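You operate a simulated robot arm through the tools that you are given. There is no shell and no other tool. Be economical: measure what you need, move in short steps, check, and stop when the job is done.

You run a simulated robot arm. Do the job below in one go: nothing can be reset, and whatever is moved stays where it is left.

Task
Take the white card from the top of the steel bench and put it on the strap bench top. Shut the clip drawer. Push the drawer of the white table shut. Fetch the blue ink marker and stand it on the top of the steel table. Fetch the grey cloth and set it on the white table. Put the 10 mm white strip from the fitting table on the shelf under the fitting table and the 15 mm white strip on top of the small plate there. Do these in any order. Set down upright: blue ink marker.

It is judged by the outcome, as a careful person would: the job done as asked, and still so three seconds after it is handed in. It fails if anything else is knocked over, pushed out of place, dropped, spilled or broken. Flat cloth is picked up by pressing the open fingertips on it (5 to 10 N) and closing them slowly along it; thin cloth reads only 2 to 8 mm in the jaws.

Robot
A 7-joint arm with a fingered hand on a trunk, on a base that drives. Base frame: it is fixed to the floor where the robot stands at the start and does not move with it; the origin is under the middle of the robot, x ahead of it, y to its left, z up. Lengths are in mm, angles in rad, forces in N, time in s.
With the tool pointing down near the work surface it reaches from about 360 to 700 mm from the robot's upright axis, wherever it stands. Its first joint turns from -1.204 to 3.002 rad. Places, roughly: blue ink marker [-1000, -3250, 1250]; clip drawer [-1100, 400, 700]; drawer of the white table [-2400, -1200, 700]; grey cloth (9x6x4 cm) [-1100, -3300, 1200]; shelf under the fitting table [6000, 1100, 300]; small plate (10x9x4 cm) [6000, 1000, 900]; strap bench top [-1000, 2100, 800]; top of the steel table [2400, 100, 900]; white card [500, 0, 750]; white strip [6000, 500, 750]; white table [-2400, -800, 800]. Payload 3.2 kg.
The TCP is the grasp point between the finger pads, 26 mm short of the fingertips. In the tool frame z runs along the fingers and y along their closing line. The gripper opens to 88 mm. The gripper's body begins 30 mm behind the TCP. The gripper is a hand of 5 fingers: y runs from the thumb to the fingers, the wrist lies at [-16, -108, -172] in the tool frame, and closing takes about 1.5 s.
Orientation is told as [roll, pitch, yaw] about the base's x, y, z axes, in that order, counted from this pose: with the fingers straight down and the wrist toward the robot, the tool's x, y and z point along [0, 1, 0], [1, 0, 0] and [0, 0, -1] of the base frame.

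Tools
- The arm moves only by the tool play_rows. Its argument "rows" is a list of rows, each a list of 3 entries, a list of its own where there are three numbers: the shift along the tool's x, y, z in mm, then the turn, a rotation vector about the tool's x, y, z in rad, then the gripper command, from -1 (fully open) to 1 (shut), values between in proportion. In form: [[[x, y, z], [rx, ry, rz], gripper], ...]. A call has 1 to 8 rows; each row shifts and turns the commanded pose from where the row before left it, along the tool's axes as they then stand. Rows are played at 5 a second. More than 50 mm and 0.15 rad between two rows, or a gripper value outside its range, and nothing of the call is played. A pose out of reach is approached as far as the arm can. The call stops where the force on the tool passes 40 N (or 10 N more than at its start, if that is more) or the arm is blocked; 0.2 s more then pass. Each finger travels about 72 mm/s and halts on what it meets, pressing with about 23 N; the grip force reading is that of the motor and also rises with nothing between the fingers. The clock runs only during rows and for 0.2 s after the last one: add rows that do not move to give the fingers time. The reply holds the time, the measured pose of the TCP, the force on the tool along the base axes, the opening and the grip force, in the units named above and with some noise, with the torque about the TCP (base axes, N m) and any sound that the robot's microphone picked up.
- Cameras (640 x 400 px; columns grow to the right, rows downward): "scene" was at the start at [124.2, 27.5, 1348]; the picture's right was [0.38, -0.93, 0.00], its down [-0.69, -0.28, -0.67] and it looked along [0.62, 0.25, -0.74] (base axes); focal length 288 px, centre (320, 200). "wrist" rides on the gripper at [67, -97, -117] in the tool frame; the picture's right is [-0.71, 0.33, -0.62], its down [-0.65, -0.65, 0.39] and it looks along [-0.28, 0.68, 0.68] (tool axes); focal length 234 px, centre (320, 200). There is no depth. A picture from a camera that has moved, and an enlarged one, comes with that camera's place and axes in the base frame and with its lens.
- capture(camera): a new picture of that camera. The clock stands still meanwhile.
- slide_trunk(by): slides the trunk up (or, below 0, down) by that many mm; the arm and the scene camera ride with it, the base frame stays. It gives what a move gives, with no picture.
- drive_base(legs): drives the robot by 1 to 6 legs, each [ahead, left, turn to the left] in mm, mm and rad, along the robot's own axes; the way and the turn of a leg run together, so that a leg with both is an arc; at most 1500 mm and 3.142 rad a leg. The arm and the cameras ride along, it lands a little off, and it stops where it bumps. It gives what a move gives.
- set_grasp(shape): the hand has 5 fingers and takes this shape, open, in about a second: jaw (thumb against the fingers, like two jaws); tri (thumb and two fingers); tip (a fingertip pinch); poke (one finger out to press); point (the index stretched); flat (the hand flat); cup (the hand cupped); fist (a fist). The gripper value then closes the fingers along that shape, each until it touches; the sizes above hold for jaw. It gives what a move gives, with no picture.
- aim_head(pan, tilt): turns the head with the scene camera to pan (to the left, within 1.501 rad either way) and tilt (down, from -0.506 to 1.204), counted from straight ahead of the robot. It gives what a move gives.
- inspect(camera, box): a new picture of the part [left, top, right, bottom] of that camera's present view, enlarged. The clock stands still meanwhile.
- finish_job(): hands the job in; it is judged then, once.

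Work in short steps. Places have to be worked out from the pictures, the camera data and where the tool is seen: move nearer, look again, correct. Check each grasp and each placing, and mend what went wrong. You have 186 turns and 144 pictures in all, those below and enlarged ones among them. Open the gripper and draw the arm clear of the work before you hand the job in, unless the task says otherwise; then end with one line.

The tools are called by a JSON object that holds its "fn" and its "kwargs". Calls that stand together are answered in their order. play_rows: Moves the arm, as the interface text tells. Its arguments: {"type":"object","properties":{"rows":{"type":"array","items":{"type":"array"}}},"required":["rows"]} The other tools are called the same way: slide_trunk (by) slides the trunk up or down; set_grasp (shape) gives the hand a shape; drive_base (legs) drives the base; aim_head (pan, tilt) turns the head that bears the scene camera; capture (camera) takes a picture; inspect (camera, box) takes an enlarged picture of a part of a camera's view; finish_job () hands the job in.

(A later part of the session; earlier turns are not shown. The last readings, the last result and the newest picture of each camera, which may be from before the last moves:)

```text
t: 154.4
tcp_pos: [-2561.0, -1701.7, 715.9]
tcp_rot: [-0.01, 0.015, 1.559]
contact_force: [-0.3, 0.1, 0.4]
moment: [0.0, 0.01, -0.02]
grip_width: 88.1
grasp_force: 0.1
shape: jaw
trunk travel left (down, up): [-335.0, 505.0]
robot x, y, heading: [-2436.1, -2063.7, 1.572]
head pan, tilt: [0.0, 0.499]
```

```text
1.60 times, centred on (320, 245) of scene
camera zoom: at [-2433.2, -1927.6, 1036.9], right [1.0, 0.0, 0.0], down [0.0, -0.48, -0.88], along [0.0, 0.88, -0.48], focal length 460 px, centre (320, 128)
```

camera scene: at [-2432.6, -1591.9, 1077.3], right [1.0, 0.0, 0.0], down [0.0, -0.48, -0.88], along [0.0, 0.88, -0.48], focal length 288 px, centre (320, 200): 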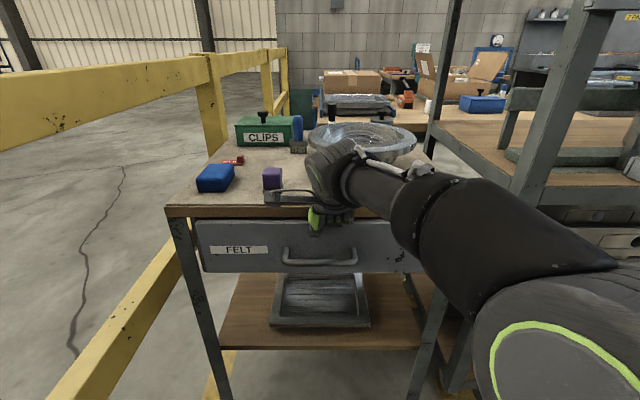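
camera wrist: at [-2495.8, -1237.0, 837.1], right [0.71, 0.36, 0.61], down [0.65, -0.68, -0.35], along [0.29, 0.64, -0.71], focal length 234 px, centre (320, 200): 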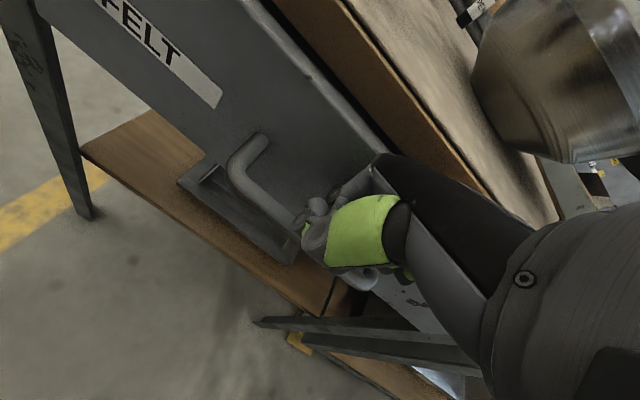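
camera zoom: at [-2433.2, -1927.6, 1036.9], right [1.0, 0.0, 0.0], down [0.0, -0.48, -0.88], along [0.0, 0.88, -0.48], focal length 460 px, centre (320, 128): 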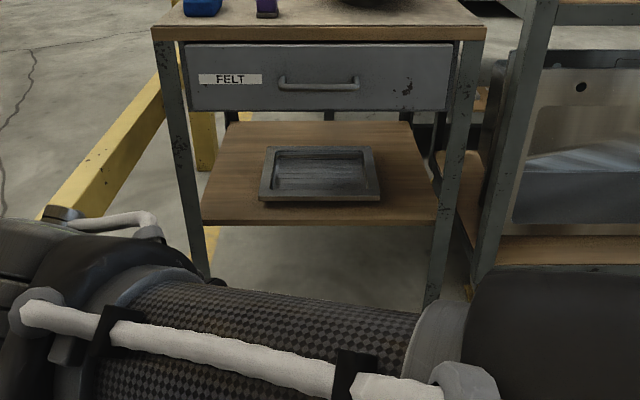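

The drawer is flush. I raise the trunk, turn south and drive over to the cart.

{"fn": "slide_trunk", "kwargs": {"by": 400}}

{"fn": "drive_base", "kwargs": {"legs": [[0, 0, -3.14], [0, 1350, 0]]}}

{"fn": "aim_head", "kwargs": {"pan": 0.0, "tilt": 0.5}}

{"fn": "capture", "kwargs": {"camera": "scene"}}

```text
t: 158.2
tcp_pos: [-2562.8, -1700.5, 1115.2]
tcp_rot: [-0.009, 0.017, 1.559]
contact_force: [-0.1, -0.1, -0.4]
moment: [-0.01, 0.0, 0.0]
grip_width: 87.7
grasp_force: 0.1
shape: jaw
trunk travel left (down, up): [-735.0, 105.0]
robot x, y, heading: [-2438.5, -2065.7, 1.57]
head pan, tilt: [0.0, 0.499]
```

```text
t: 172.4
tcp_pos: [-966.3, -2471.2, 1115.1]
tcp_rot: [-0.01, 0.015, -1.61]
contact_force: [0.5, -1.0, 0.1]
moment: [0.02, -0.04, -0.01]
grip_width: 87.6
grasp_force: 0.0
shape: jaw
trunk travel left (down, up): [-735.0, 105.0]
robot x, y, heading: [-1083.5, -2104.3, -1.601]
head pan, tilt: [0.0, 0.499]
```

```text
t: 173.0
tcp_pos: [-965.1, -2470.2, 1115.9]
tcp_rot: [-0.011, 0.016, -1.611]
contact_force: [-0.3, 0.0, -0.3]
moment: [0.01, -0.01, 0.04]
grip_width: 88.1
grasp_force: 0.0
shape: jaw
trunk travel left (down, up): [-735.0, 105.0]
robot x, y, heading: [-1083.2, -2101.8, -1.603]
head pan, tilt: [0.0, 0.499]
```

```text
82 pictures are left
camera scene: at [-1085.3, -2245.9, 1436.9], right [-1.0, 0.03, 0.0], down [0.01, 0.48, -0.88], along [-0.03, -0.88, -0.48], focal length 288 px, centre (320, 200)
```

scene: 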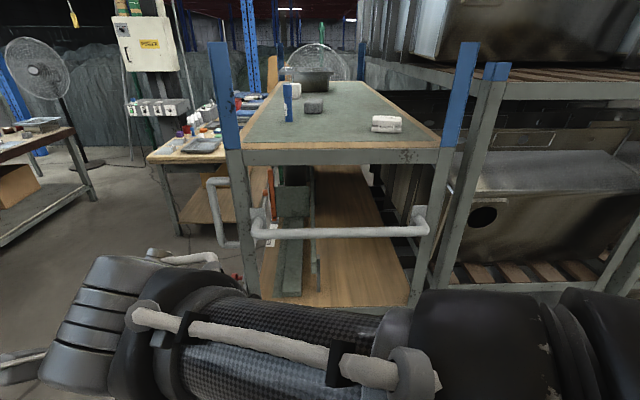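

{"fn": "inspect", "kwargs": {"camera": "scene", "box": [210, 40, 480, 210]}}

```text
2.35 times, centred on (345, 125) of scene
camera zoom: at [-1085.3, -2245.9, 1436.9], right [-1.0, 0.03, 0.0], down [0.01, 0.48, -0.88], along [-0.03, -0.88, -0.48], focal length 676 px, centre (261, 376)
```

zoom: 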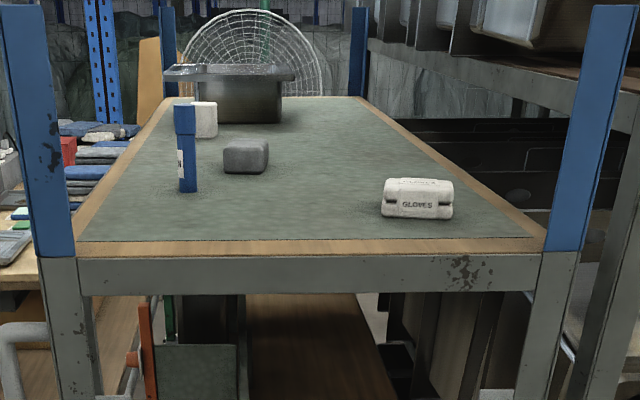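

The grey folded cloth (~(-1099,-3330)) and the blue marker (~(-1007,-3250)) stand on the cart top at z≈1210. Approaching from the cart's east side gives reach, so I drive round there and face west.

{"fn": "slide_trunk", "kwargs": {"by": 105}}

{"fn": "drive_base", "kwargs": {"legs": [[0, 760, 0], [1200, 0, 0.03]]}}

{"fn": "aim_head", "kwargs": {"pan": -1.0, "tilt": 0.6}}

{"fn": "capture", "kwargs": {"camera": "scene"}}

```text
t: 174.4
tcp_pos: [-965.2, -2471.2, 1221.0]
tcp_rot: [-0.012, 0.016, -1.611]
contact_force: [0.5, 0.6, 0.1]
moment: [-0.01, 0.03, -0.02]
grip_width: 87.7
grasp_force: 0.0
shape: jaw
trunk travel left (down, up): [-840.0, 0.0]
robot x, y, heading: [-1084.2, -2098.8, -1.602]
head pan, tilt: [0.0, 0.499]
```

```text
t: 184.2
tcp_pos: [-215.5, -3691.3, 1220.6]
tcp_rot: [-0.009, 0.015, -1.574]
contact_force: [0.3, -0.2, 0.1]
moment: [-0.05, 0.03, 0.01]
grip_width: 87.5
grasp_force: 0.1
shape: jaw
trunk travel left (down, up): [-840.0, 0.0]
robot x, y, heading: [-346.3, -3327.5, -1.567]
head pan, tilt: [0.0, 0.499]
```

```text
t: 185.4
tcp_pos: [-214.7, -3692.4, 1221.3]
tcp_rot: [-0.01, 0.016, -1.575]
contact_force: [0.2, 0.7, 0.7]
moment: [0.02, 0.01, -0.02]
grip_width: 87.8
grasp_force: 0.1
shape: jaw
trunk travel left (down, up): [-840.0, 0.0]
robot x, y, heading: [-346.4, -3328.8, -1.563]
head pan, tilt: [-1.0, 0.6]
```

```text
80 pictures are left
camera scene: at [-417.6, -3429.0, 1532.8], right [-0.55, 0.84, 0.0], down [0.47, 0.31, -0.83], along [-0.69, -0.45, -0.56], focal length 288 px, centre (320, 200)
```

scene: 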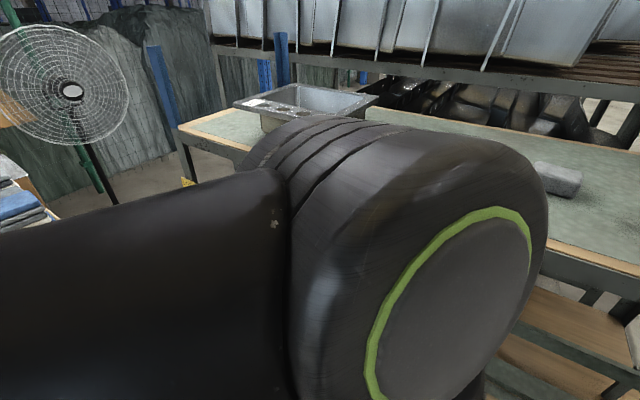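

{"fn": "drive_base", "kwargs": {"legs": [[0, 0, -1.575]]}}

{"fn": "aim_head", "kwargs": {"pan": 0.3, "tilt": 0.6}}

{"fn": "capture", "kwargs": {"camera": "scene"}}

{"fn": "capture", "kwargs": {"camera": "wrist"}}

```text
t: 189.7
tcp_pos: [-712.7, -3448.3, 1221.0]
tcp_rot: [-0.011, 0.015, 3.112]
contact_force: [-0.3, -0.6, 0.7]
moment: [0.02, 0.01, 0.02]
grip_width: 87.9
grasp_force: 0.0
shape: jaw
trunk travel left (down, up): [-840.0, 0.0]
robot x, y, heading: [-344.4, -3327.6, 3.122]
head pan, tilt: [-1.0, 0.6]
```

```text
t: 191.2
tcp_pos: [-712.5, -3449.6, 1220.1]
tcp_rot: [-0.01, 0.015, 3.112]
contact_force: [0.9, 0.8, 0.1]
moment: [0.01, -0.01, 0.02]
grip_width: 87.7
grasp_force: 0.0
shape: jaw
trunk travel left (down, up): [-840.0, 0.0]
robot x, y, heading: [-344.1, -3329.9, 3.121]
head pan, tilt: [0.3, 0.6]
```

```text
79 pictures are left
camera scene: at [-478.8, -3353.9, 1532.8], right [-0.28, 0.96, 0.0], down [0.54, 0.16, -0.83], along [-0.79, -0.23, -0.56], focal length 288 px, centre (320, 200)
```

scene: 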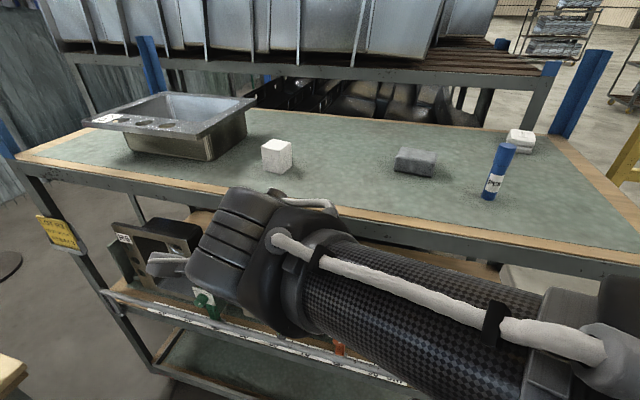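

```text
78 pictures are left
camera wrist: at [-618.9, -3517.6, 1337.9], right [-0.32, 0.71, 0.63], down [0.68, 0.63, -0.37], along [-0.66, 0.31, -0.69], focal length 234 px, centre (320, 200)
```

wrist: 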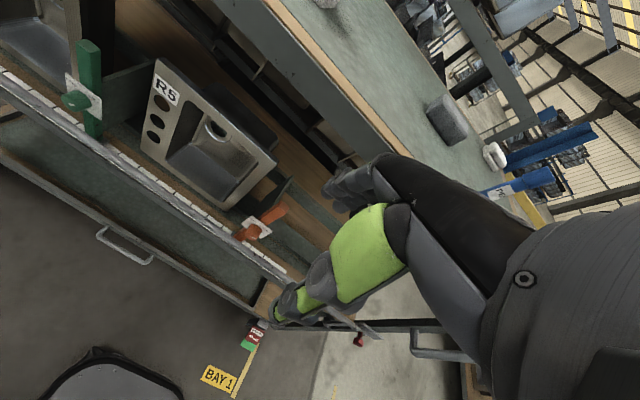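

Cloth at about (-1085,-3308, top 1247); marker about 140 mm further north. I raise the hand above the shelf edge, drive a little closer, and extend over the cloth.

{"fn": "play_rows", "kwargs": {"rows": [[[0, 0, -40], [0, 0, 0], -1], [[0, 0, -38], [0, 0, 0], -1], [[0, 0, 0], [0, 0, 0], -1]]}}

{"fn": "drive_base", "kwargs": {"legs": [[120, 0, 0.02]]}}

```text
t: 192.0
tcp_pos: [-712.8, -3449.6, 1298.0]
tcp_rot: [-0.011, 0.017, 3.112]
contact_force: [-0.9, 0.0, 0.2]
moment: [0.0, 0.0, 0.0]
grip_width: 88.0
grasp_force: 0.0
shape: jaw
trunk travel left (down, up): [-840.0, 0.0]
robot x, y, heading: [-343.2, -3327.6, 3.119]
head pan, tilt: [0.3, 0.6]
```

```text
t: 193.2
tcp_pos: [-828.8, -3456.4, 1299.7]
tcp_rot: [-0.01, 0.016, 3.134]
contact_force: [0.4, 0.0, 1.0]
moment: [0.05, -0.03, 0.0]
grip_width: 87.6
grasp_force: 0.1
shape: jaw
trunk travel left (down, up): [-840.0, 0.0]
robot x, y, heading: [-462.2, -3328.1, -3.138]
head pan, tilt: [0.3, 0.6]
```

{"fn": "play_rows", "kwargs": {"rows": [[[-25, 42, 0], [0, 0, 0], -1], [[-25, 42, 0], [0, 0, 0], -1], [[-25, 42, 0], [0, 0, 0], -1], [[-25, 42, 0], [0, 0, 0], -1], [[-25, 43, 0], [0, 0, 0], -1], [[-23, 43, 0], [0, 0, 0], -1], [[0, 0, 0], [0, 0, 0], -1]]}}

{"fn": "capture", "kwargs": {"camera": "scene"}}

{"fn": "capture", "kwargs": {"camera": "wrist"}}

```text
t: 194.8
tcp_pos: [-1081.4, -3307.9, 1298.1]
tcp_rot: [-0.013, 0.014, 3.136]
contact_force: [0.3, 0.0, 0.4]
moment: [-0.01, 0.02, 0.01]
grip_width: 87.9
grasp_force: 0.1
shape: jaw
trunk travel left (down, up): [-840.0, 0.0]
robot x, y, heading: [-465.4, -3325.1, -3.142]
head pan, tilt: [0.3, 0.6]
```

```text
77 pictures are left
camera scene: at [-595.5, -3356.0, 1533.0], right [-0.3, 0.96, 0.0], down [0.54, 0.17, -0.83], along [-0.79, -0.24, -0.56], focal length 288 px, centre (320, 200)
```

scene: 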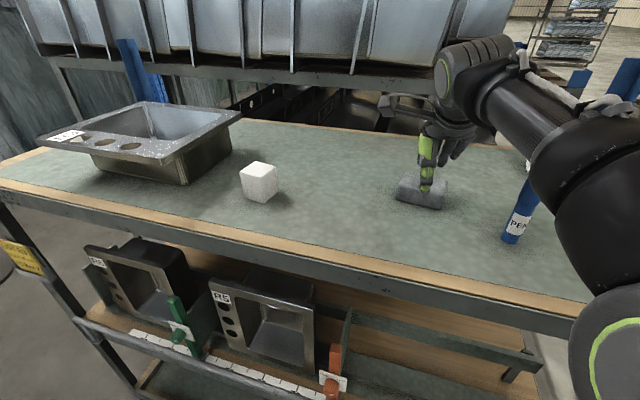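

```text
76 pictures are left
camera wrist: at [-986.7, -3374.0, 1414.3], right [-0.34, 0.7, 0.63], down [0.66, 0.65, -0.37], along [-0.67, 0.29, -0.68], focal length 234 px, centre (320, 200)
```

wrist: 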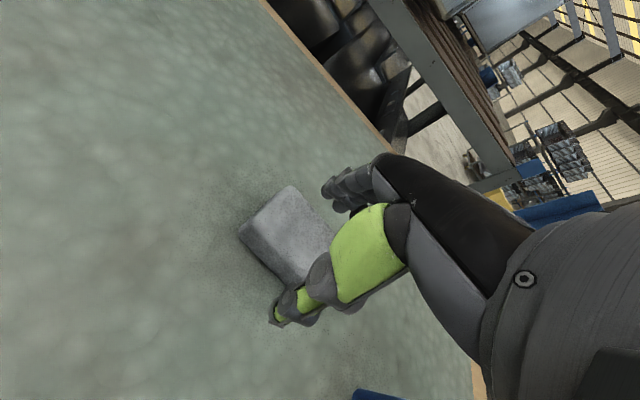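

The hand is over the cloth, aligned. I shift 14 mm forward and lower to grasp height, watching the force.

{"fn": "play_rows", "kwargs": {"rows": [[[4, 14, 0], [0, 0, 0], -1], [[0, 0, 25], [0, 0, 0], -1], [[0, 0, 20], [0, 0, 0], -1], [[0, 0, 0], [0, 0, 0], -1]]}}

{"fn": "capture", "kwargs": {"camera": "wrist"}}

{"fn": "inspect", "kwargs": {"camera": "scene", "box": [340, 60, 640, 260]}}

```text
t: 195.8
tcp_pos: [-1095.6, -3311.4, 1251.0]
tcp_rot: [-0.011, 0.017, 3.132]
contact_force: [-0.5, 0.3, 0.2]
moment: [0.0, 0.0, -0.01]
grip_width: 87.9
grasp_force: 0.1
shape: jaw
trunk travel left (down, up): [-840.0, 0.0]
robot x, y, heading: [-461.0, -3327.7, -3.142]
head pan, tilt: [0.3, 0.6]
```

```text
75 pictures are left
camera wrist: at [-1001.8, -3377.9, 1368.1], right [-0.34, 0.7, 0.63], down [0.67, 0.65, -0.37], along [-0.67, 0.29, -0.69], focal length 234 px, centre (320, 200)
```

wrist: 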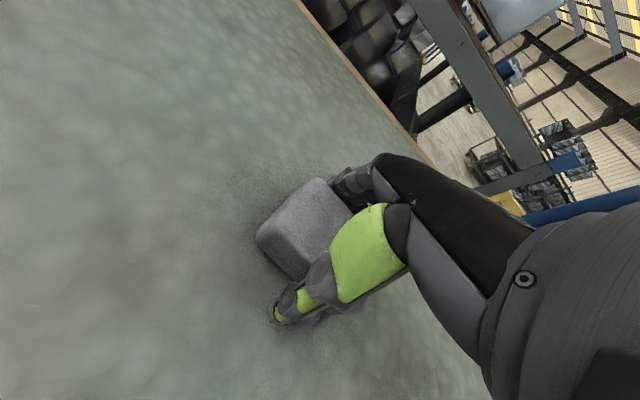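

```text
2.00 times, centred on (490, 160) of scene
camera zoom: at [-597.8, -3355.7, 1532.7], right [-0.3, 0.96, 0.0], down [0.54, 0.17, -0.82], along [-0.79, -0.24, -0.57], focal length 575 px, centre (-20, 280)
```

zoom: 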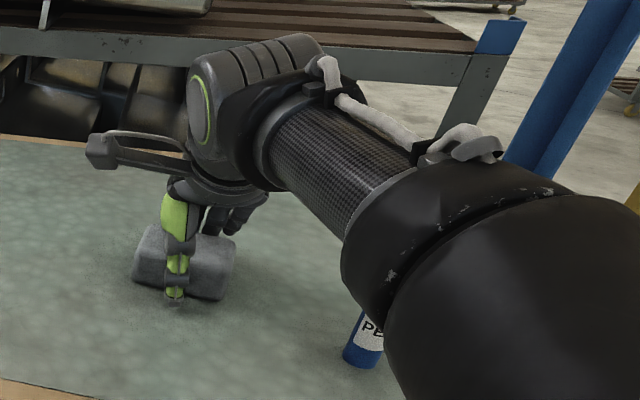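

Thumb and fingers straddle the cloth. Lower 8 mm more and close slowly.

{"fn": "play_rows", "kwargs": {"rows": [[[0, 0, 8], [0, 0, 0], -1], [[0, 0, 0], [0, 0, 0], -0.6], [[0, 0, 0], [0, 0, 0], -0.2], [[0, 0, 0], [0, 0, 0], 0.2], [[0, 0, 0], [0, 0, 0], 0.6], [[0, 0, 0], [0, 0, 0], 1], [[0, 0, 0], [0, 0, 0], 1], [[0, 0, 0], [0, 0, 0], 1]]}}

{"fn": "play_rows", "kwargs": {"rows": [[[0, 0, -15], [0, 0, 0], 1], [[0, 0, -15], [0, 0, 0], 1], [[0, 0, -10], [0, 0, 0], 1], [[0, 0, 0], [0, 0, 0], 1]]}}

{"fn": "capture", "kwargs": {"camera": "wrist"}}

{"fn": "capture", "kwargs": {"camera": "scene"}}

```text
t: 197.6
tcp_pos: [-1094.1, -3311.5, 1246.4]
tcp_rot: [-0.009, 0.01, 3.132]
contact_force: [-7.0, -1.1, 20.9]
moment: [0.14, 0.68, 0.04]
grip_width: 64.2
grasp_force: 22.6
shape: jaw
trunk travel left (down, up): [-840.0, 0.0]
robot x, y, heading: [-465.6, -3324.9, -3.144]
head pan, tilt: [0.3, 0.6]
```

```text
t: 198.6
tcp_pos: [-1097.2, -3311.1, 1282.8]
tcp_rot: [-0.012, 0.017, 3.133]
contact_force: [0.9, 0.0, -0.5]
moment: [0.04, 0.0, -0.03]
grip_width: 59.7
grasp_force: 22.9
shape: jaw
trunk travel left (down, up): [-840.0, 0.0]
robot x, y, heading: [-462.6, -3327.2, -3.139]
head pan, tilt: [0.3, 0.6]
```

```text
73 pictures are left
camera wrist: at [-1002.2, -3377.5, 1400.5], right [-0.34, 0.7, 0.63], down [0.67, 0.65, -0.37], along [-0.67, 0.29, -0.69], focal length 234 px, centre (320, 200)
```

wrist: 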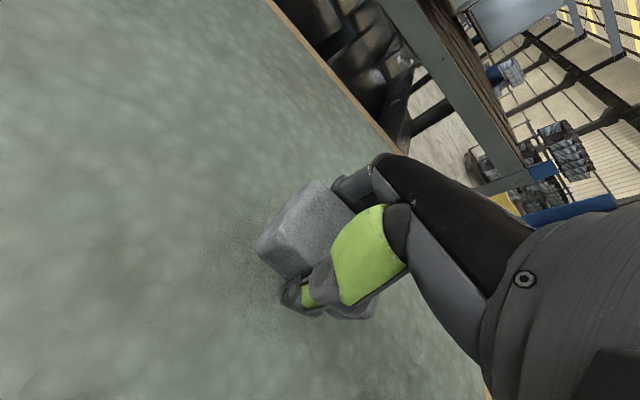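

```text
72 pictures are left
camera scene: at [-597.6, -3355.5, 1532.7], right [-0.3, 0.96, 0.0], down [0.54, 0.17, -0.82], along [-0.79, -0.24, -0.57], focal length 288 px, centre (320, 200)
```

scene: 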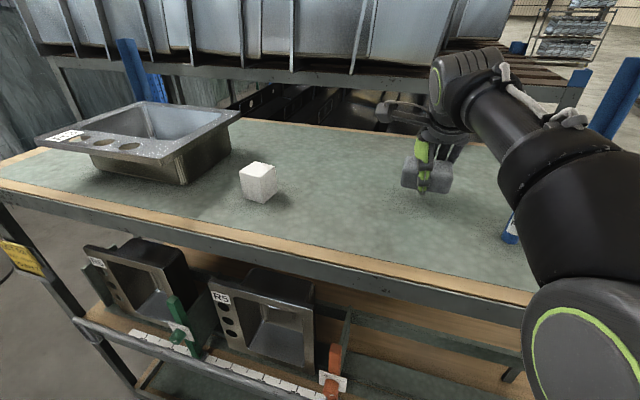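

The cloth is lifted (60 mm in the jaws). I fold the arm back along the same path and back away.

{"fn": "play_rows", "kwargs": {"rows": [[[0, 0, -15], [0, 0, 0], 1], [[25, -42, 0], [0, 0, 0], 1], [[25, -42, 0], [0, 0, 0], 1], [[25, -42, 0], [0, 0, 0], 1], [[25, -42, 0], [0, 0, 0], 1], [[25, -42, 0], [0, 0, 0], 1], [[25, -42, 0], [0, 0, 0], 1]]}}

{"fn": "drive_base", "kwargs": {"legs": [[-150, 0, 0], [0, 0, -1.57]]}}

{"fn": "aim_head", "kwargs": {"pan": 1.3, "tilt": 0.5}}

{"fn": "capture", "kwargs": {"camera": "scene"}}

```text
t: 200.2
tcp_pos: [-844.1, -3464.7, 1301.0]
tcp_rot: [-0.011, 0.014, 3.132]
contact_force: [0.4, 0.0, -1.3]
moment: [0.02, 0.0, -0.02]
grip_width: 59.6
grasp_force: 23.0
shape: jaw
trunk travel left (down, up): [-840.0, 0.0]
robot x, y, heading: [-463.8, -3328.1, -3.14]
head pan, tilt: [0.3, 0.6]
```

```text
t: 205.4
tcp_pos: [-455.5, -2946.2, 1300.2]
tcp_rot: [-0.01, 0.015, 1.574]
contact_force: [-0.1, -1.0, -0.9]
moment: [0.04, -0.03, 0.03]
grip_width: 59.4
grasp_force: 23.4
shape: jaw
trunk travel left (down, up): [-840.0, 0.0]
robot x, y, heading: [-314.9, -3328.2, 1.58]
head pan, tilt: [0.3, 0.6]
```

```text
t: 206.7
tcp_pos: [-455.2, -2948.5, 1299.2]
tcp_rot: [-0.012, 0.016, 1.573]
contact_force: [0.0, 0.5, 0.1]
moment: [-0.01, -0.03, 0.0]
grip_width: 59.4
grasp_force: 23.3
shape: jaw
trunk travel left (down, up): [-840.0, 0.0]
robot x, y, heading: [-314.3, -3326.7, 1.579]
head pan, tilt: [1.3, 0.499]
```

```text
71 pictures are left
camera scene: at [-403.1, -3256.0, 1541.9], right [0.26, 0.97, 0.0], down [0.46, -0.12, -0.88], along [-0.85, 0.23, -0.48], focal length 288 px, centre (320, 200)
```

scene: 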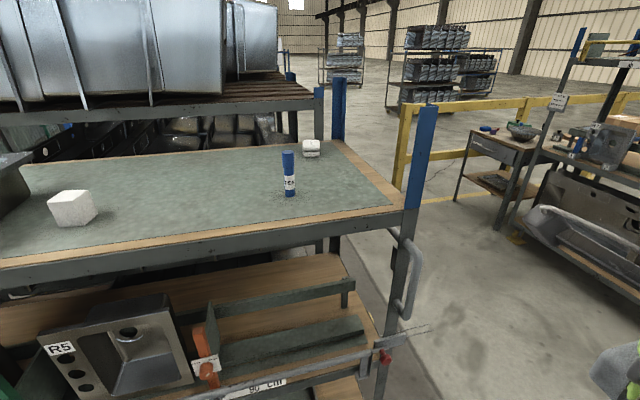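

The marker still stands at about (-1015,-3163). I drive north and west back to the white table with the cloth.

{"fn": "drive_base", "kwargs": {"legs": [[1270, 0, -0.009], [0, 1500, 0], [0, 600, 0]]}}

{"fn": "aim_head", "kwargs": {"pan": 0.0, "tilt": 0.5}}

{"fn": "capture", "kwargs": {"camera": "scene"}}

```text
t: 223.0
tcp_pos: [-2545.2, -1663.4, 1300.4]
tcp_rot: [-0.011, 0.015, 1.569]
contact_force: [0.2, -0.3, -0.3]
moment: [-0.05, 0.01, -0.01]
grip_width: 59.5
grasp_force: 23.3
shape: jaw
trunk travel left (down, up): [-840.0, 0.0]
robot x, y, heading: [-2410.2, -2044.2, 1.577]
head pan, tilt: [1.3, 0.499]
```

```text
t: 224.5
tcp_pos: [-2545.0, -1664.2, 1300.4]
tcp_rot: [-0.011, 0.017, 1.569]
contact_force: [0.9, 0.7, -0.1]
moment: [-0.01, 0.01, 0.01]
grip_width: 59.3
grasp_force: 23.2
shape: jaw
trunk travel left (down, up): [-840.0, 0.0]
robot x, y, heading: [-2408.2, -2043.1, 1.579]
head pan, tilt: [0.0, 0.499]
```

```text
70 pictures are left
camera scene: at [-2407.1, -1905.6, 1541.9], right [1.0, 0.01, 0.0], down [0.0, -0.48, -0.88], along [-0.01, 0.88, -0.48], focal length 288 px, centre (320, 200)
```

scene: 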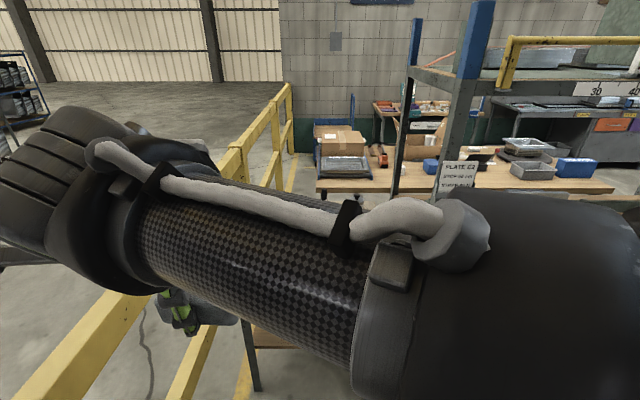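

I lower the trunk, move closer to the table and look down at its top for a free spot.

{"fn": "slide_trunk", "kwargs": {"by": -300}}

{"fn": "drive_base", "kwargs": {"legs": [[330, 20, 0]]}}

{"fn": "play_rows", "kwargs": {"rows": [[[-20, 40, 0], [0, 0, 0], 1], [[-20, 40, 0], [0, 0, 0], 1], [[-20, 40, 0], [0, 0, 0], 1], [[-20, 30, 0], [0, 0, 0], 1], [[0, 0, 0], [0, 0, 0], 1]]}}

{"fn": "capture", "kwargs": {"camera": "scene"}}

{"fn": "capture", "kwargs": {"camera": "wrist"}}

```text
t: 227.5
tcp_pos: [-2545.1, -1663.2, 1000.3]
tcp_rot: [-0.011, 0.014, 1.567]
contact_force: [0.3, 0.0, -0.1]
moment: [0.0, -0.02, -0.01]
grip_width: 59.4
grasp_force: 23.1
shape: jaw
trunk travel left (down, up): [-540.0, 300.0]
robot x, y, heading: [-2408.1, -2043.7, 1.58]
head pan, tilt: [0.0, 0.499]
```

```text
t: 229.7
tcp_pos: [-2566.0, -1333.3, 999.9]
tcp_rot: [-0.01, 0.015, 1.567]
contact_force: [0.9, 0.1, -0.1]
moment: [-0.01, -0.01, -0.01]
grip_width: 59.3
grasp_force: 22.7
shape: jaw
trunk travel left (down, up): [-540.0, 300.0]
robot x, y, heading: [-2426.9, -1717.8, 1.577]
head pan, tilt: [0.0, 0.499]
```

```text
t: 230.9
tcp_pos: [-2485.4, -1185.9, 999.0]
tcp_rot: [-0.011, 0.017, 1.568]
contact_force: [0.9, 0.0, -0.9]
moment: [0.04, -0.03, -0.01]
grip_width: 59.6
grasp_force: 23.2
shape: jaw
trunk travel left (down, up): [-540.0, 300.0]
robot x, y, heading: [-2427.0, -1715.6, 1.574]
head pan, tilt: [0.0, 0.499]
```

```text
69 pictures are left
camera scene: at [-2428.7, -1576.8, 1241.9], right [1.0, 0.0, 0.0], down [0.0, -0.48, -0.88], along [0.0, 0.88, -0.48], focal length 288 px, centre (320, 200)
```

scene: 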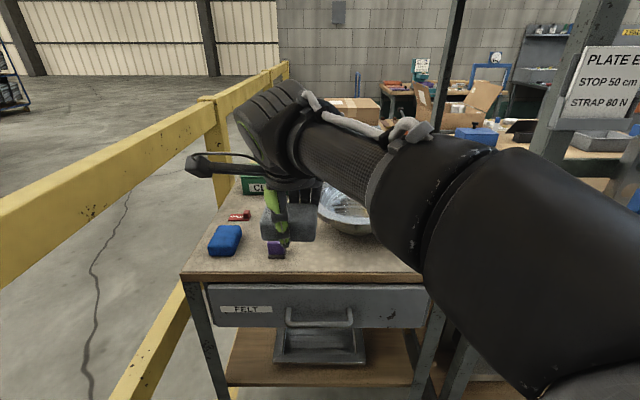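

```text
68 pictures are left
camera wrist: at [-2554.4, -1278.1, 1116.4], right [0.7, 0.34, 0.63], down [0.65, -0.66, -0.37], along [0.29, 0.67, -0.69], focal length 234 px, centre (320, 200)
```

wrist: 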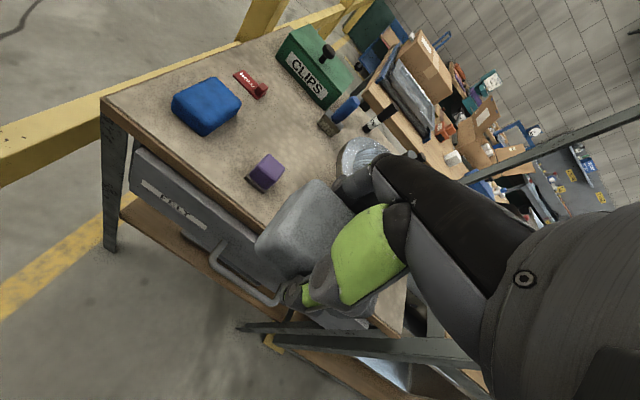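

Table top ≈ z 790, its front edge y≈-1105; there is a free spot between the purple block and the bowl at about (-2440,-1060). I move above it and lower part-way.

{"fn": "play_rows", "kwargs": {"rows": [[[-15, 42, 0], [0, 0, 0], 1], [[-15, 42, 0], [0, 0, 0], 1], [[-15, 42, 0], [0, 0, 0], 1], [[0, 0, 40], [0, 0, 0], 1], [[0, 0, 40], [0, 0, 0], 1], [[0, 0, 40], [0, 0, 0], 1], [[0, 0, 0], [0, 0, 0], 1]]}}

{"fn": "capture", "kwargs": {"camera": "scene"}}

{"fn": "capture", "kwargs": {"camera": "wrist"}}

```text
t: 232.5
tcp_pos: [-2441.0, -1076.2, 875.9]
tcp_rot: [-0.011, 0.015, 1.568]
contact_force: [0.7, 0.7, -0.6]
moment: [-0.02, -0.04, -0.03]
grip_width: 59.3
grasp_force: 23.1
shape: jaw
out of reach, approached as far as the arm can: row 3
trunk travel left (down, up): [-540.0, 300.0]
robot x, y, heading: [-2431.1, -1715.7, 1.574]
head pan, tilt: [0.0, 0.499]
```

```text
67 pictures are left
camera scene: at [-2428.4, -1576.5, 1241.9], right [1.0, 0.0, 0.0], down [0.0, -0.48, -0.88], along [0.0, 0.88, -0.48], focal length 288 px, centre (320, 200)
```

scene: 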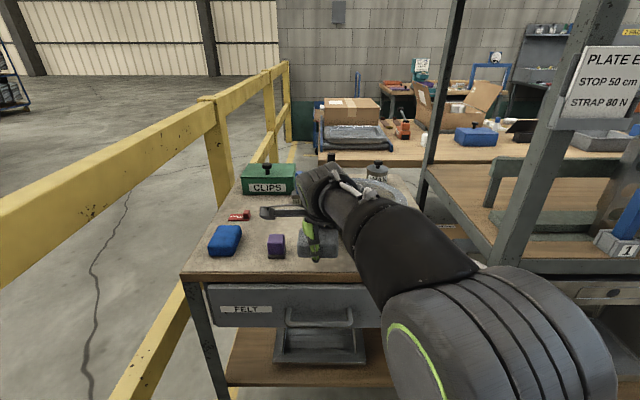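

```text
66 pictures are left
camera wrist: at [-2510.3, -1169.6, 993.2], right [0.7, 0.34, 0.63], down [0.65, -0.66, -0.37], along [0.29, 0.67, -0.69], focal length 234 px, centre (320, 200)
```

wrist: 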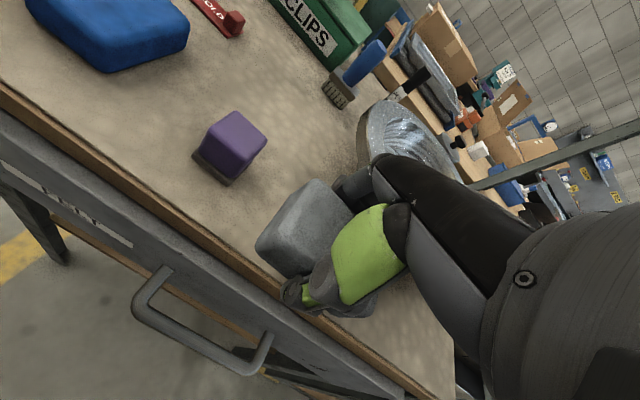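

{"fn": "play_rows", "kwargs": {"rows": [[[-5, 22, 0], [0, 0, 0], 1], [[0, 0, 25], [0, 0, 0], 1], [[0, 0, 20], [0, 0, 0], 1], [[0, 0, 0], [0, 0, 0], 1]]}}

{"fn": "play_rows", "kwargs": {"rows": [[[0, 0, 6], [0, 0, 0], 1], [[0, 0, 0], [0, 0, 0], 1]]}}

{"fn": "capture", "kwargs": {"camera": "wrist"}}

```text
t: 233.5
tcp_pos: [-2436.1, -1053.0, 830.7]
tcp_rot: [-0.01, 0.016, 1.566]
contact_force: [0.3, -0.2, 0.5]
moment: [0.01, -0.05, 0.0]
grip_width: 59.0
grasp_force: 22.6
shape: jaw
trunk travel left (down, up): [-540.0, 300.0]
robot x, y, heading: [-2427.2, -1712.5, 1.572]
head pan, tilt: [0.0, 0.499]
```

```text
t: 234.1
tcp_pos: [-2436.9, -1054.2, 828.0]
tcp_rot: [-0.008, 0.01, 1.567]
contact_force: [-0.2, 0.9, 9.9]
moment: [0.37, -0.08, 0.0]
grip_width: 59.2
grasp_force: 22.7
shape: jaw
trunk travel left (down, up): [-540.0, 300.0]
robot x, y, heading: [-2426.5, -1709.8, 1.577]
head pan, tilt: [0.0, 0.499]
```

```text
65 pictures are left
camera wrist: at [-2505.0, -1148.7, 944.0], right [0.7, 0.34, 0.63], down [0.65, -0.66, -0.38], along [0.29, 0.67, -0.68], focal length 234 px, centre (320, 200)
```

wrist: 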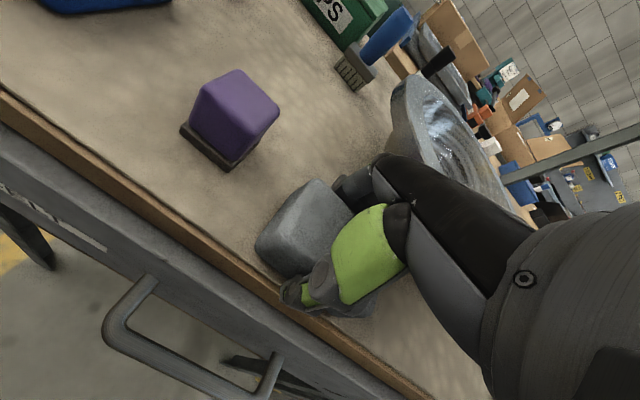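

The fingers touch the table. I release slowly and rise.

{"fn": "play_rows", "kwargs": {"rows": [[[0, 0, -3], [0, 0, 0], 0.3], [[0, 0, 0], [0, 0, 0], -0.2], [[0, 0, 0], [0, 0, 0], -0.7], [[0, 0, 0], [0, 0, 0], -1], [[0, 0, 0], [0, 0, 0], -1], [[0, 0, -30], [0, 0, 0], -1], [[0, 0, -45], [0, 0, 0], -1], [[0, -20, -40], [0, 0, 0], -1]]}}

{"fn": "capture", "kwargs": {"camera": "wrist"}}

{"fn": "capture", "kwargs": {"camera": "scene"}}

```text
t: 235.9
tcp_pos: [-2437.4, -1073.2, 943.7]
tcp_rot: [-0.01, 0.015, 1.569]
contact_force: [-0.1, 0.4, 0.4]
moment: [0.0, 0.03, -0.03]
grip_width: 87.7
grasp_force: 0.1
shape: jaw
trunk travel left (down, up): [-540.0, 300.0]
robot x, y, heading: [-2423.5, -1719.6, 1.575]
head pan, tilt: [0.0, 0.499]
```

```text
64 pictures are left
camera wrist: at [-2505.7, -1167.1, 1061.5], right [0.7, 0.34, 0.63], down [0.65, -0.66, -0.37], along [0.29, 0.67, -0.69], focal length 234 px, centre (320, 200)
```

wrist: 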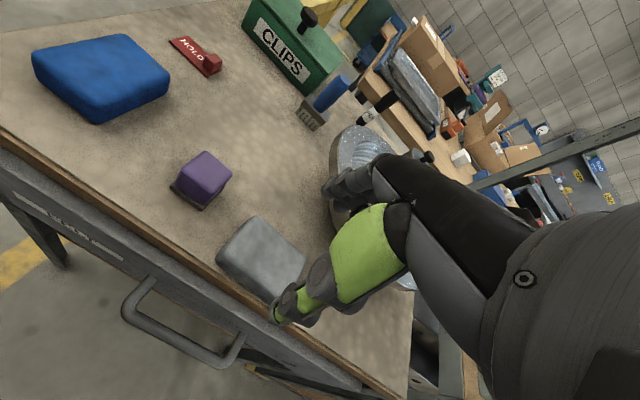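

```text
63 pictures are left
camera scene: at [-2428.6, -1578.2, 1242.1], right [1.0, 0.0, 0.0], down [0.0, -0.48, -0.88], along [0.0, 0.88, -0.48], focal length 288 px, centre (320, 200)
```

scene: 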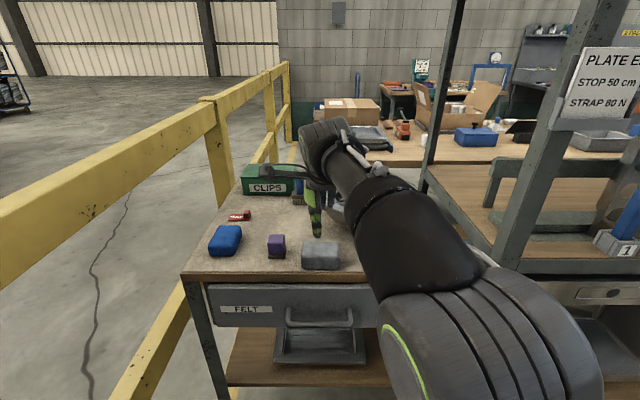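

The cloth rests on the white table. I back away, fold the arm and return to the cart's east side for the marker.

{"fn": "drive_base", "kwargs": {"legs": [[-330, 0, 0]]}}

{"fn": "play_rows", "kwargs": {"rows": [[[0, 0, -30], [0, 0, 0], -1], [[22, -40, 0], [0, 0, 0], -1], [[22, -40, 0], [0, 0, 0], -1], [[22, -40, 0], [0, 0, 0], -1], [[22, -40, 0], [0, 0, 0], -1], [[22, -40, 0], [0, 0, 0], -1], [[22, -40, 0], [0, 0, 0], -1]]}}

{"fn": "slide_trunk", "kwargs": {"by": 300}}

{"fn": "drive_base", "kwargs": {"legs": [[0, 0, -3.14], [0, 1500, 0], [0, 580, 0], [1130, 0, 0]]}}

```text
t: 238.1
tcp_pos: [-2433.6, -1401.2, 942.4]
tcp_rot: [-0.011, 0.015, 1.566]
contact_force: [0.3, -0.4, 0.1]
moment: [0.01, 0.0, 0.02]
grip_width: 87.7
grasp_force: 0.1
shape: jaw
trunk travel left (down, up): [-540.0, 300.0]
robot x, y, heading: [-2428.3, -2044.3, 1.578]
head pan, tilt: [0.0, 0.499]
```

```text
t: 239.7
tcp_pos: [-2569.0, -1640.4, 975.5]
tcp_rot: [-0.012, 0.015, 1.566]
contact_force: [-1.2, 0.6, -0.6]
moment: [0.02, 0.02, -0.03]
grip_width: 87.8
grasp_force: 0.1
shape: jaw
trunk travel left (down, up): [-540.0, 300.0]
robot x, y, heading: [-2430.4, -2043.0, 1.57]
head pan, tilt: [0.0, 0.499]
```

```text
t: 242.7
tcp_pos: [-2569.3, -1639.5, 1275.0]
tcp_rot: [-0.011, 0.015, 1.565]
contact_force: [-0.7, 0.2, -0.2]
moment: [0.0, 0.0, -0.01]
grip_width: 87.8
grasp_force: 0.0
shape: jaw
trunk travel left (down, up): [-840.0, 0.0]
robot x, y, heading: [-2428.6, -2047.1, 1.572]
head pan, tilt: [0.0, 0.499]
```

```text
t: 265.7
tcp_pos: [-143.2, -3525.8, 1275.8]
tcp_rot: [-0.012, 0.014, -1.536]
contact_force: [-0.4, 0.0, 0.2]
moment: [-0.01, -0.01, -0.03]
grip_width: 88.0
grasp_force: 0.0
shape: jaw
trunk travel left (down, up): [-840.0, 0.0]
robot x, y, heading: [-299.9, -3126.6, -1.527]
head pan, tilt: [0.0, 0.499]
```

{"fn": "drive_base", "kwargs": {"legs": [[0, 0, -1.61], [0, 50, 0]]}}

{"fn": "play_rows", "kwargs": {"rows": [[[0, 0, -45], [0, 0, 0], -1], [[0, 0, -50], [0, 0, 0], -1], [[0, 0, 0], [0, 0, 0], -1]]}}

{"fn": "aim_head", "kwargs": {"pan": 0.2, "tilt": 0.6}}

{"fn": "capture", "kwargs": {"camera": "scene"}}

{"fn": "capture", "kwargs": {"camera": "wrist"}}

```text
t: 270.6
tcp_pos: [-703.1, -3317.7, 1275.6]
tcp_rot: [-0.009, 0.015, -3.142]
contact_force: [-0.5, 0.0, -0.8]
moment: [-0.02, 0.01, 0.01]
grip_width: 87.9
grasp_force: 0.0
shape: jaw
trunk travel left (down, up): [-840.0, 0.0]
robot x, y, heading: [-297.6, -3178.1, -3.133]
head pan, tilt: [0.0, 0.499]
```

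```text
t: 271.4
tcp_pos: [-703.9, -3321.9, 1372.4]
tcp_rot: [-0.008, 0.015, -3.141]
contact_force: [-0.5, 0.5, -0.1]
moment: [-0.01, -0.01, -0.01]
grip_width: 87.8
grasp_force: 0.0
shape: jaw
trunk travel left (down, up): [-840.0, 0.0]
robot x, y, heading: [-300.6, -3178.9, -3.125]
head pan, tilt: [0.0, 0.499]
```

```text
t: 272.1
tcp_pos: [-704.6, -3321.1, 1370.9]
tcp_rot: [-0.01, 0.016, -3.142]
contact_force: [-0.6, -0.6, 0.2]
moment: [-0.02, -0.02, -0.05]
grip_width: 87.8
grasp_force: 0.1
shape: jaw
trunk travel left (down, up): [-840.0, 0.0]
robot x, y, heading: [-298.6, -3179.0, -3.131]
head pan, tilt: [0.201, 0.6]
```

```text
62 pictures are left
camera scene: at [-435.6, -3199.1, 1532.8], right [-0.21, 0.98, 0.0], down [0.55, 0.12, -0.83], along [-0.81, -0.17, -0.56], focal length 288 px, centre (320, 200)
```

scene: 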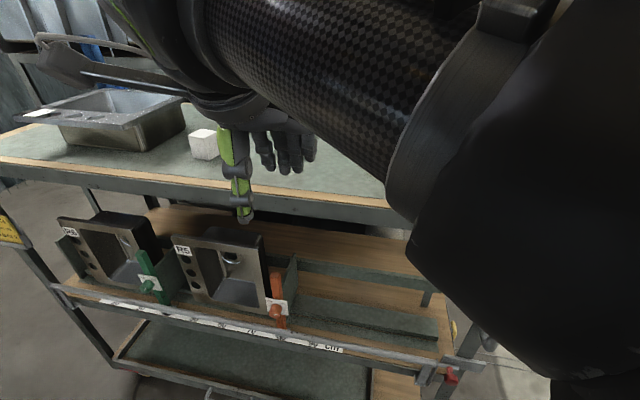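

```text
61 pictures are left
camera wrist: at [-608.8, -3387.4, 1488.8], right [-0.34, 0.7, 0.63], down [0.66, 0.65, -0.37], along [-0.67, 0.29, -0.69], focal length 234 px, centre (320, 200)
```

wrist: 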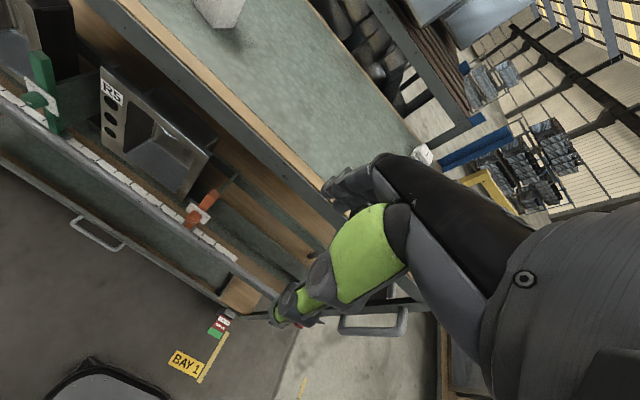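

I drive closer and extend to a spot south of the marker, a bit higher, then look.

{"fn": "drive_base", "kwargs": {"legs": [[155, 0, -0.01]]}}

{"fn": "play_rows", "kwargs": {"rows": [[[0, 0, -25], [0, 0, 0], -1], [[-15, 40, 0], [0, 0, 0], -1], [[-15, 40, 0], [0, 0, 0], -1], [[-15, 40, 0], [0, 0, 0], -1], [[-15, 35, 0], [0, 0, 0], -1], [[0, 0, 0], [0, 0, 0], -1]]}}

{"fn": "capture", "kwargs": {"camera": "wrist"}}

{"fn": "capture", "kwargs": {"camera": "scene"}}

```text
t: 273.5
tcp_pos: [-857.8, -3317.8, 1372.9]
tcp_rot: [-0.009, 0.015, 3.132]
contact_force: [0.3, 0.1, 0.0]
moment: [0.0, -0.04, -0.02]
grip_width: 87.8
grasp_force: 0.0
shape: jaw
trunk travel left (down, up): [-840.0, 0.0]
robot x, y, heading: [-453.9, -3178.4, 3.143]
head pan, tilt: [0.201, 0.6]
```

```text
t: 274.9
tcp_pos: [-1006.1, -3242.3, 1394.5]
tcp_rot: [0.012, 0.014, 3.115]
contact_force: [0.3, -0.6, 0.4]
moment: [0.01, 0.02, 0.01]
grip_width: 87.8
grasp_force: 0.0
shape: jaw
out of reach, approached as far as the arm can: row 5
trunk travel left (down, up): [-840.0, 0.0]
robot x, y, heading: [-454.3, -3177.6, 3.143]
head pan, tilt: [0.201, 0.6]
```

```text
60 pictures are left
camera wrist: at [-911.9, -3308.4, 1512.7], right [-0.32, 0.73, 0.61], down [0.68, 0.62, -0.39], along [-0.66, 0.29, -0.69], focal length 234 px, centre (320, 200)
```

wrist: 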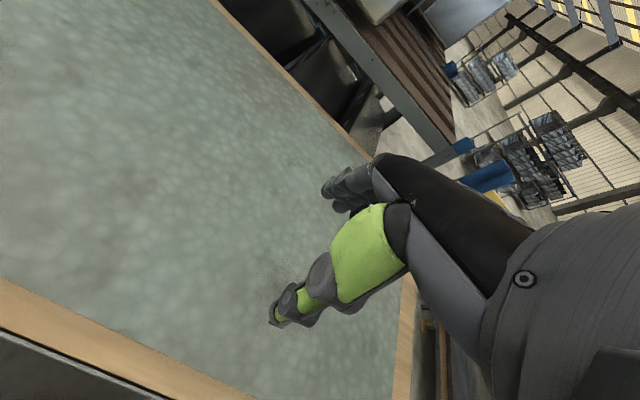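

```text
59 pictures are left
camera scene: at [-587.7, -3201.0, 1533.0], right [-0.2, 0.98, 0.0], down [0.55, 0.11, -0.83], along [-0.81, -0.16, -0.56], focal length 288 px, centre (320, 200)
```

scene: 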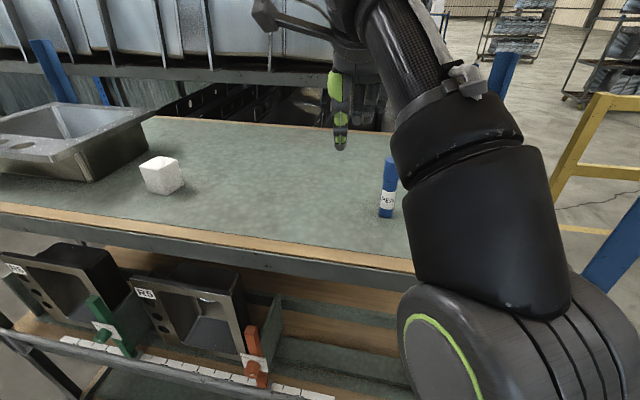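

Marker located at (-1017,-3167), top z≈1330. I move over it at TCP z≈1378.

{"fn": "play_rows", "kwargs": {"rows": [[[-25, 4, 12], [0, 0, 0], -1], [[-26, 4, 5], [0, 0, 0], -1], [[-26, 4, 0], [0, 0, 0], -1], [[0, 0, 0], [0, 0, 0], -1]]}}

{"fn": "capture", "kwargs": {"camera": "wrist"}}

{"fn": "inspect", "kwargs": {"camera": "scene", "box": [280, 60, 480, 260]}}

```text
t: 275.9
tcp_pos: [-1032.6, -3187.8, 1386.0]
tcp_rot: [-0.012, 0.018, 3.133]
contact_force: [0.4, -0.4, -0.2]
moment: [0.03, 0.0, -0.01]
grip_width: 87.9
grasp_force: 0.0
shape: jaw
out of reach, approached as far as the arm can: row 1, 2, 3
trunk travel left (down, up): [-840.0, 0.0]
robot x, y, heading: [-456.8, -3180.2, 3.145]
head pan, tilt: [0.201, 0.6]
```

```text
58 pictures are left
camera wrist: at [-938.8, -3254.8, 1503.4], right [-0.34, 0.7, 0.63], down [0.67, 0.65, -0.37], along [-0.67, 0.29, -0.69], focal length 234 px, centre (320, 200)
```

wrist: 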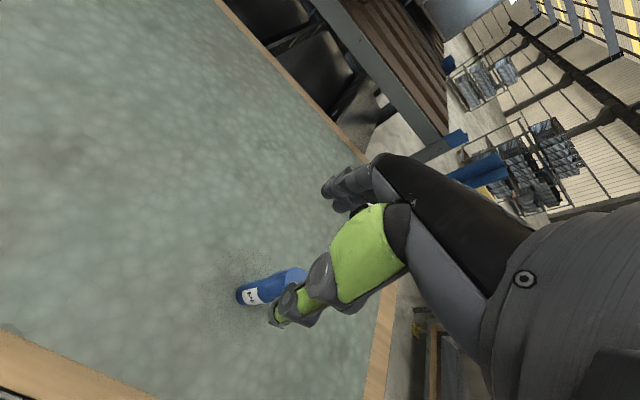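

```text
2.00 times, centred on (380, 160) of scene
camera zoom: at [-590.3, -3200.6, 1532.8], right [-0.2, 0.98, 0.0], down [0.55, 0.11, -0.82], along [-0.81, -0.16, -0.57], focal length 575 px, centre (200, 280)
```

zoom: 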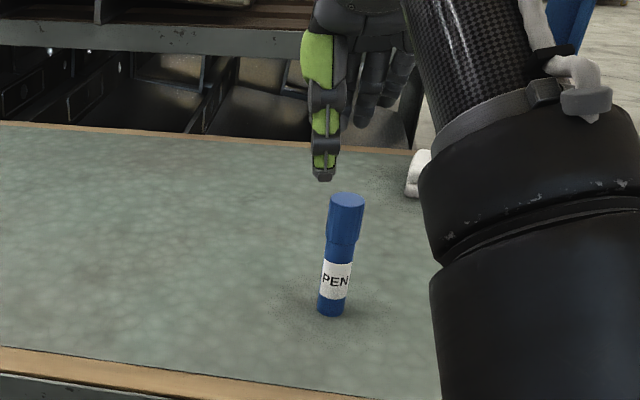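

{"fn": "play_rows", "kwargs": {"rows": [[[-9, -14, 0], [0, 0, 0], -1], [[-9, 0, 0], [0, 0, 0], -1], [[0, 0, 0], [0, 0, 0], -1]]}}

{"fn": "capture", "kwargs": {"camera": "wrist"}}

{"fn": "inspect", "kwargs": {"camera": "scene", "box": [280, 60, 480, 260]}}

```text
t: 276.7
tcp_pos: [-1029.6, -3172.1, 1397.0]
tcp_rot: [-0.009, 0.016, 3.133]
contact_force: [0.4, -0.5, -0.3]
moment: [0.01, 0.03, -0.01]
grip_width: 88.1
grasp_force: 0.0
shape: jaw
out of reach, approached as far as the arm can: row 1
trunk travel left (down, up): [-840.0, 0.0]
robot x, y, heading: [-454.0, -3179.8, 3.144]
head pan, tilt: [0.201, 0.6]
```

```text
56 pictures are left
camera wrist: at [-935.4, -3238.9, 1513.6], right [-0.34, 0.7, 0.63], down [0.67, 0.65, -0.37], along [-0.67, 0.29, -0.69], focal length 234 px, centre (320, 200)
```

wrist: 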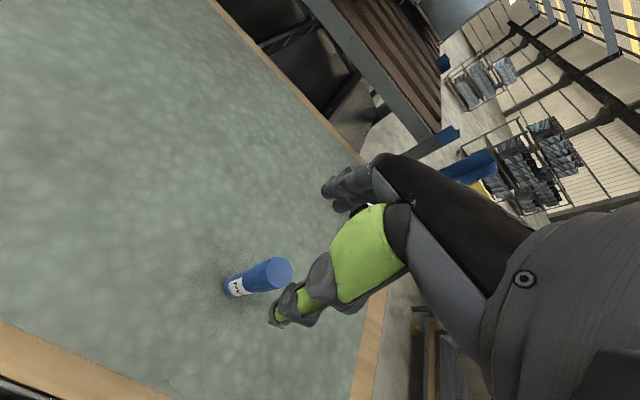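

```text
2.00 times, centred on (380, 160) of scene
camera zoom: at [-590.5, -3199.0, 1532.8], right [-0.2, 0.98, 0.0], down [0.55, 0.11, -0.83], along [-0.81, -0.16, -0.56], focal length 575 px, centre (200, 280)
```

zoom: 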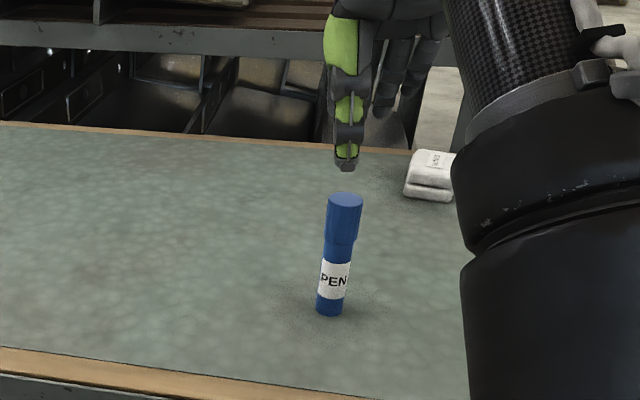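

{"fn": "play_rows", "kwargs": {"rows": [[[-3, -11, 10], [0, 0, 0], -1], [[0, 0, 15], [0, 0, 0], -1], [[0, 0, 0], [0, 0, 0], -1]]}}

{"fn": "inspect", "kwargs": {"camera": "wrist", "box": [160, 160, 400, 400]}}

```text
t: 277.5
tcp_pos: [-1036.3, -3175.1, 1387.5]
tcp_rot: [-0.011, 0.015, 3.132]
contact_force: [0.4, 0.1, 0.2]
moment: [-0.02, -0.01, 0.0]
grip_width: 88.1
grasp_force: 0.0
shape: jaw
out of reach, approached as far as the arm can: row 1, 2
trunk travel left (down, up): [-840.0, 0.0]
robot x, y, heading: [-459.1, -3179.0, 3.139]
head pan, tilt: [0.201, 0.6]
```

```text
1.67 times, centred on (280, 280) of wrist
camera zoom: at [-941.9, -3241.2, 1504.9], right [-0.34, 0.7, 0.63], down [0.67, 0.65, -0.37], along [-0.67, 0.29, -0.69], focal length 390 px, centre (387, 67)
```

zoom: 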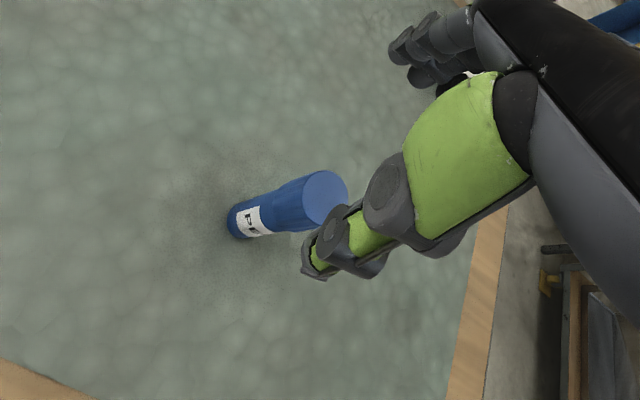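

The arm is at an inner reach limit here, so I back the robot 70 mm and extend further out instead, keeping high.

{"fn": "play_rows", "kwargs": {"rows": [[[0, 0, -30], [0, 0, 0], -1], [[0, 0, 0], [0, 0, 0], -1]]}}

{"fn": "drive_base", "kwargs": {"legs": [[-80, 0, 0]]}}

{"fn": "play_rows", "kwargs": {"rows": [[[0, 40, 0], [0, 0, 0], -1], [[0, 37, 0], [0, 0, 0], -1], [[0, 0, 0], [0, 0, 0], -1]]}}

```text
t: 278.1
tcp_pos: [-1024.3, -3169.1, 1405.4]
tcp_rot: [-0.011, 0.015, 3.132]
contact_force: [0.1, -0.9, -0.6]
moment: [0.02, -0.01, -0.02]
grip_width: 88.3
grasp_force: 0.0
shape: jaw
out of reach, approached as far as the arm can: row 1
trunk travel left (down, up): [-840.0, 0.0]
robot x, y, heading: [-453.6, -3178.3, 3.142]
head pan, tilt: [0.201, 0.6]
```

```text
t: 279.1
tcp_pos: [-945.9, -3168.8, 1403.2]
tcp_rot: [-0.009, 0.018, 3.133]
contact_force: [0.6, 0.2, 0.4]
moment: [0.01, -0.01, -0.05]
grip_width: 87.8
grasp_force: 0.0
shape: jaw
trunk travel left (down, up): [-840.0, 0.0]
robot x, y, heading: [-372.7, -3175.8, 3.142]
head pan, tilt: [0.201, 0.6]
```

```text
t: 279.9
tcp_pos: [-963.9, -3162.9, 1386.6]
tcp_rot: [-0.01, 0.017, 3.133]
contact_force: [0.2, 1.0, 0.7]
moment: [-0.03, 0.01, 0.0]
grip_width: 88.1
grasp_force: 0.0
shape: jaw
out of reach, approached as far as the arm can: row 1, 2
trunk travel left (down, up): [-840.0, 0.0]
robot x, y, heading: [-378.3, -3179.7, 3.142]
head pan, tilt: [0.201, 0.6]
```

{"fn": "play_rows", "kwargs": {"rows": [[[0, -40, 0], [0, 0, 0], -1], [[0, 0, 0], [0, 0, 0], -1]]}}

{"fn": "play_rows", "kwargs": {"rows": [[[0, -30, 0], [0, 0, 0], -1], [[0, 0, 0], [0, 0, 0], -1]]}}

```text
t: 280.6
tcp_pos: [-944.4, -3168.0, 1406.1]
tcp_rot: [-0.011, 0.018, 3.133]
contact_force: [0.4, 0.0, 0.1]
moment: [0.0, -0.04, 0.02]
grip_width: 88.0
grasp_force: 0.1
shape: jaw
out of reach, approached as far as the arm can: row 1
trunk travel left (down, up): [-840.0, 0.0]
robot x, y, heading: [-374.6, -3176.7, 3.144]
head pan, tilt: [0.201, 0.6]
```

```text
t: 281.1
tcp_pos: [-928.4, -3173.7, 1418.5]
tcp_rot: [-0.01, 0.019, 3.133]
contact_force: [-0.3, -0.1, -0.5]
moment: [-0.02, -0.02, 0.01]
grip_width: 88.1
grasp_force: 0.2
shape: jaw
out of reach, approached as far as the arm can: row 1
trunk travel left (down, up): [-840.0, 0.0]
robot x, y, heading: [-378.4, -3179.6, 3.143]
head pan, tilt: [0.201, 0.6]
```

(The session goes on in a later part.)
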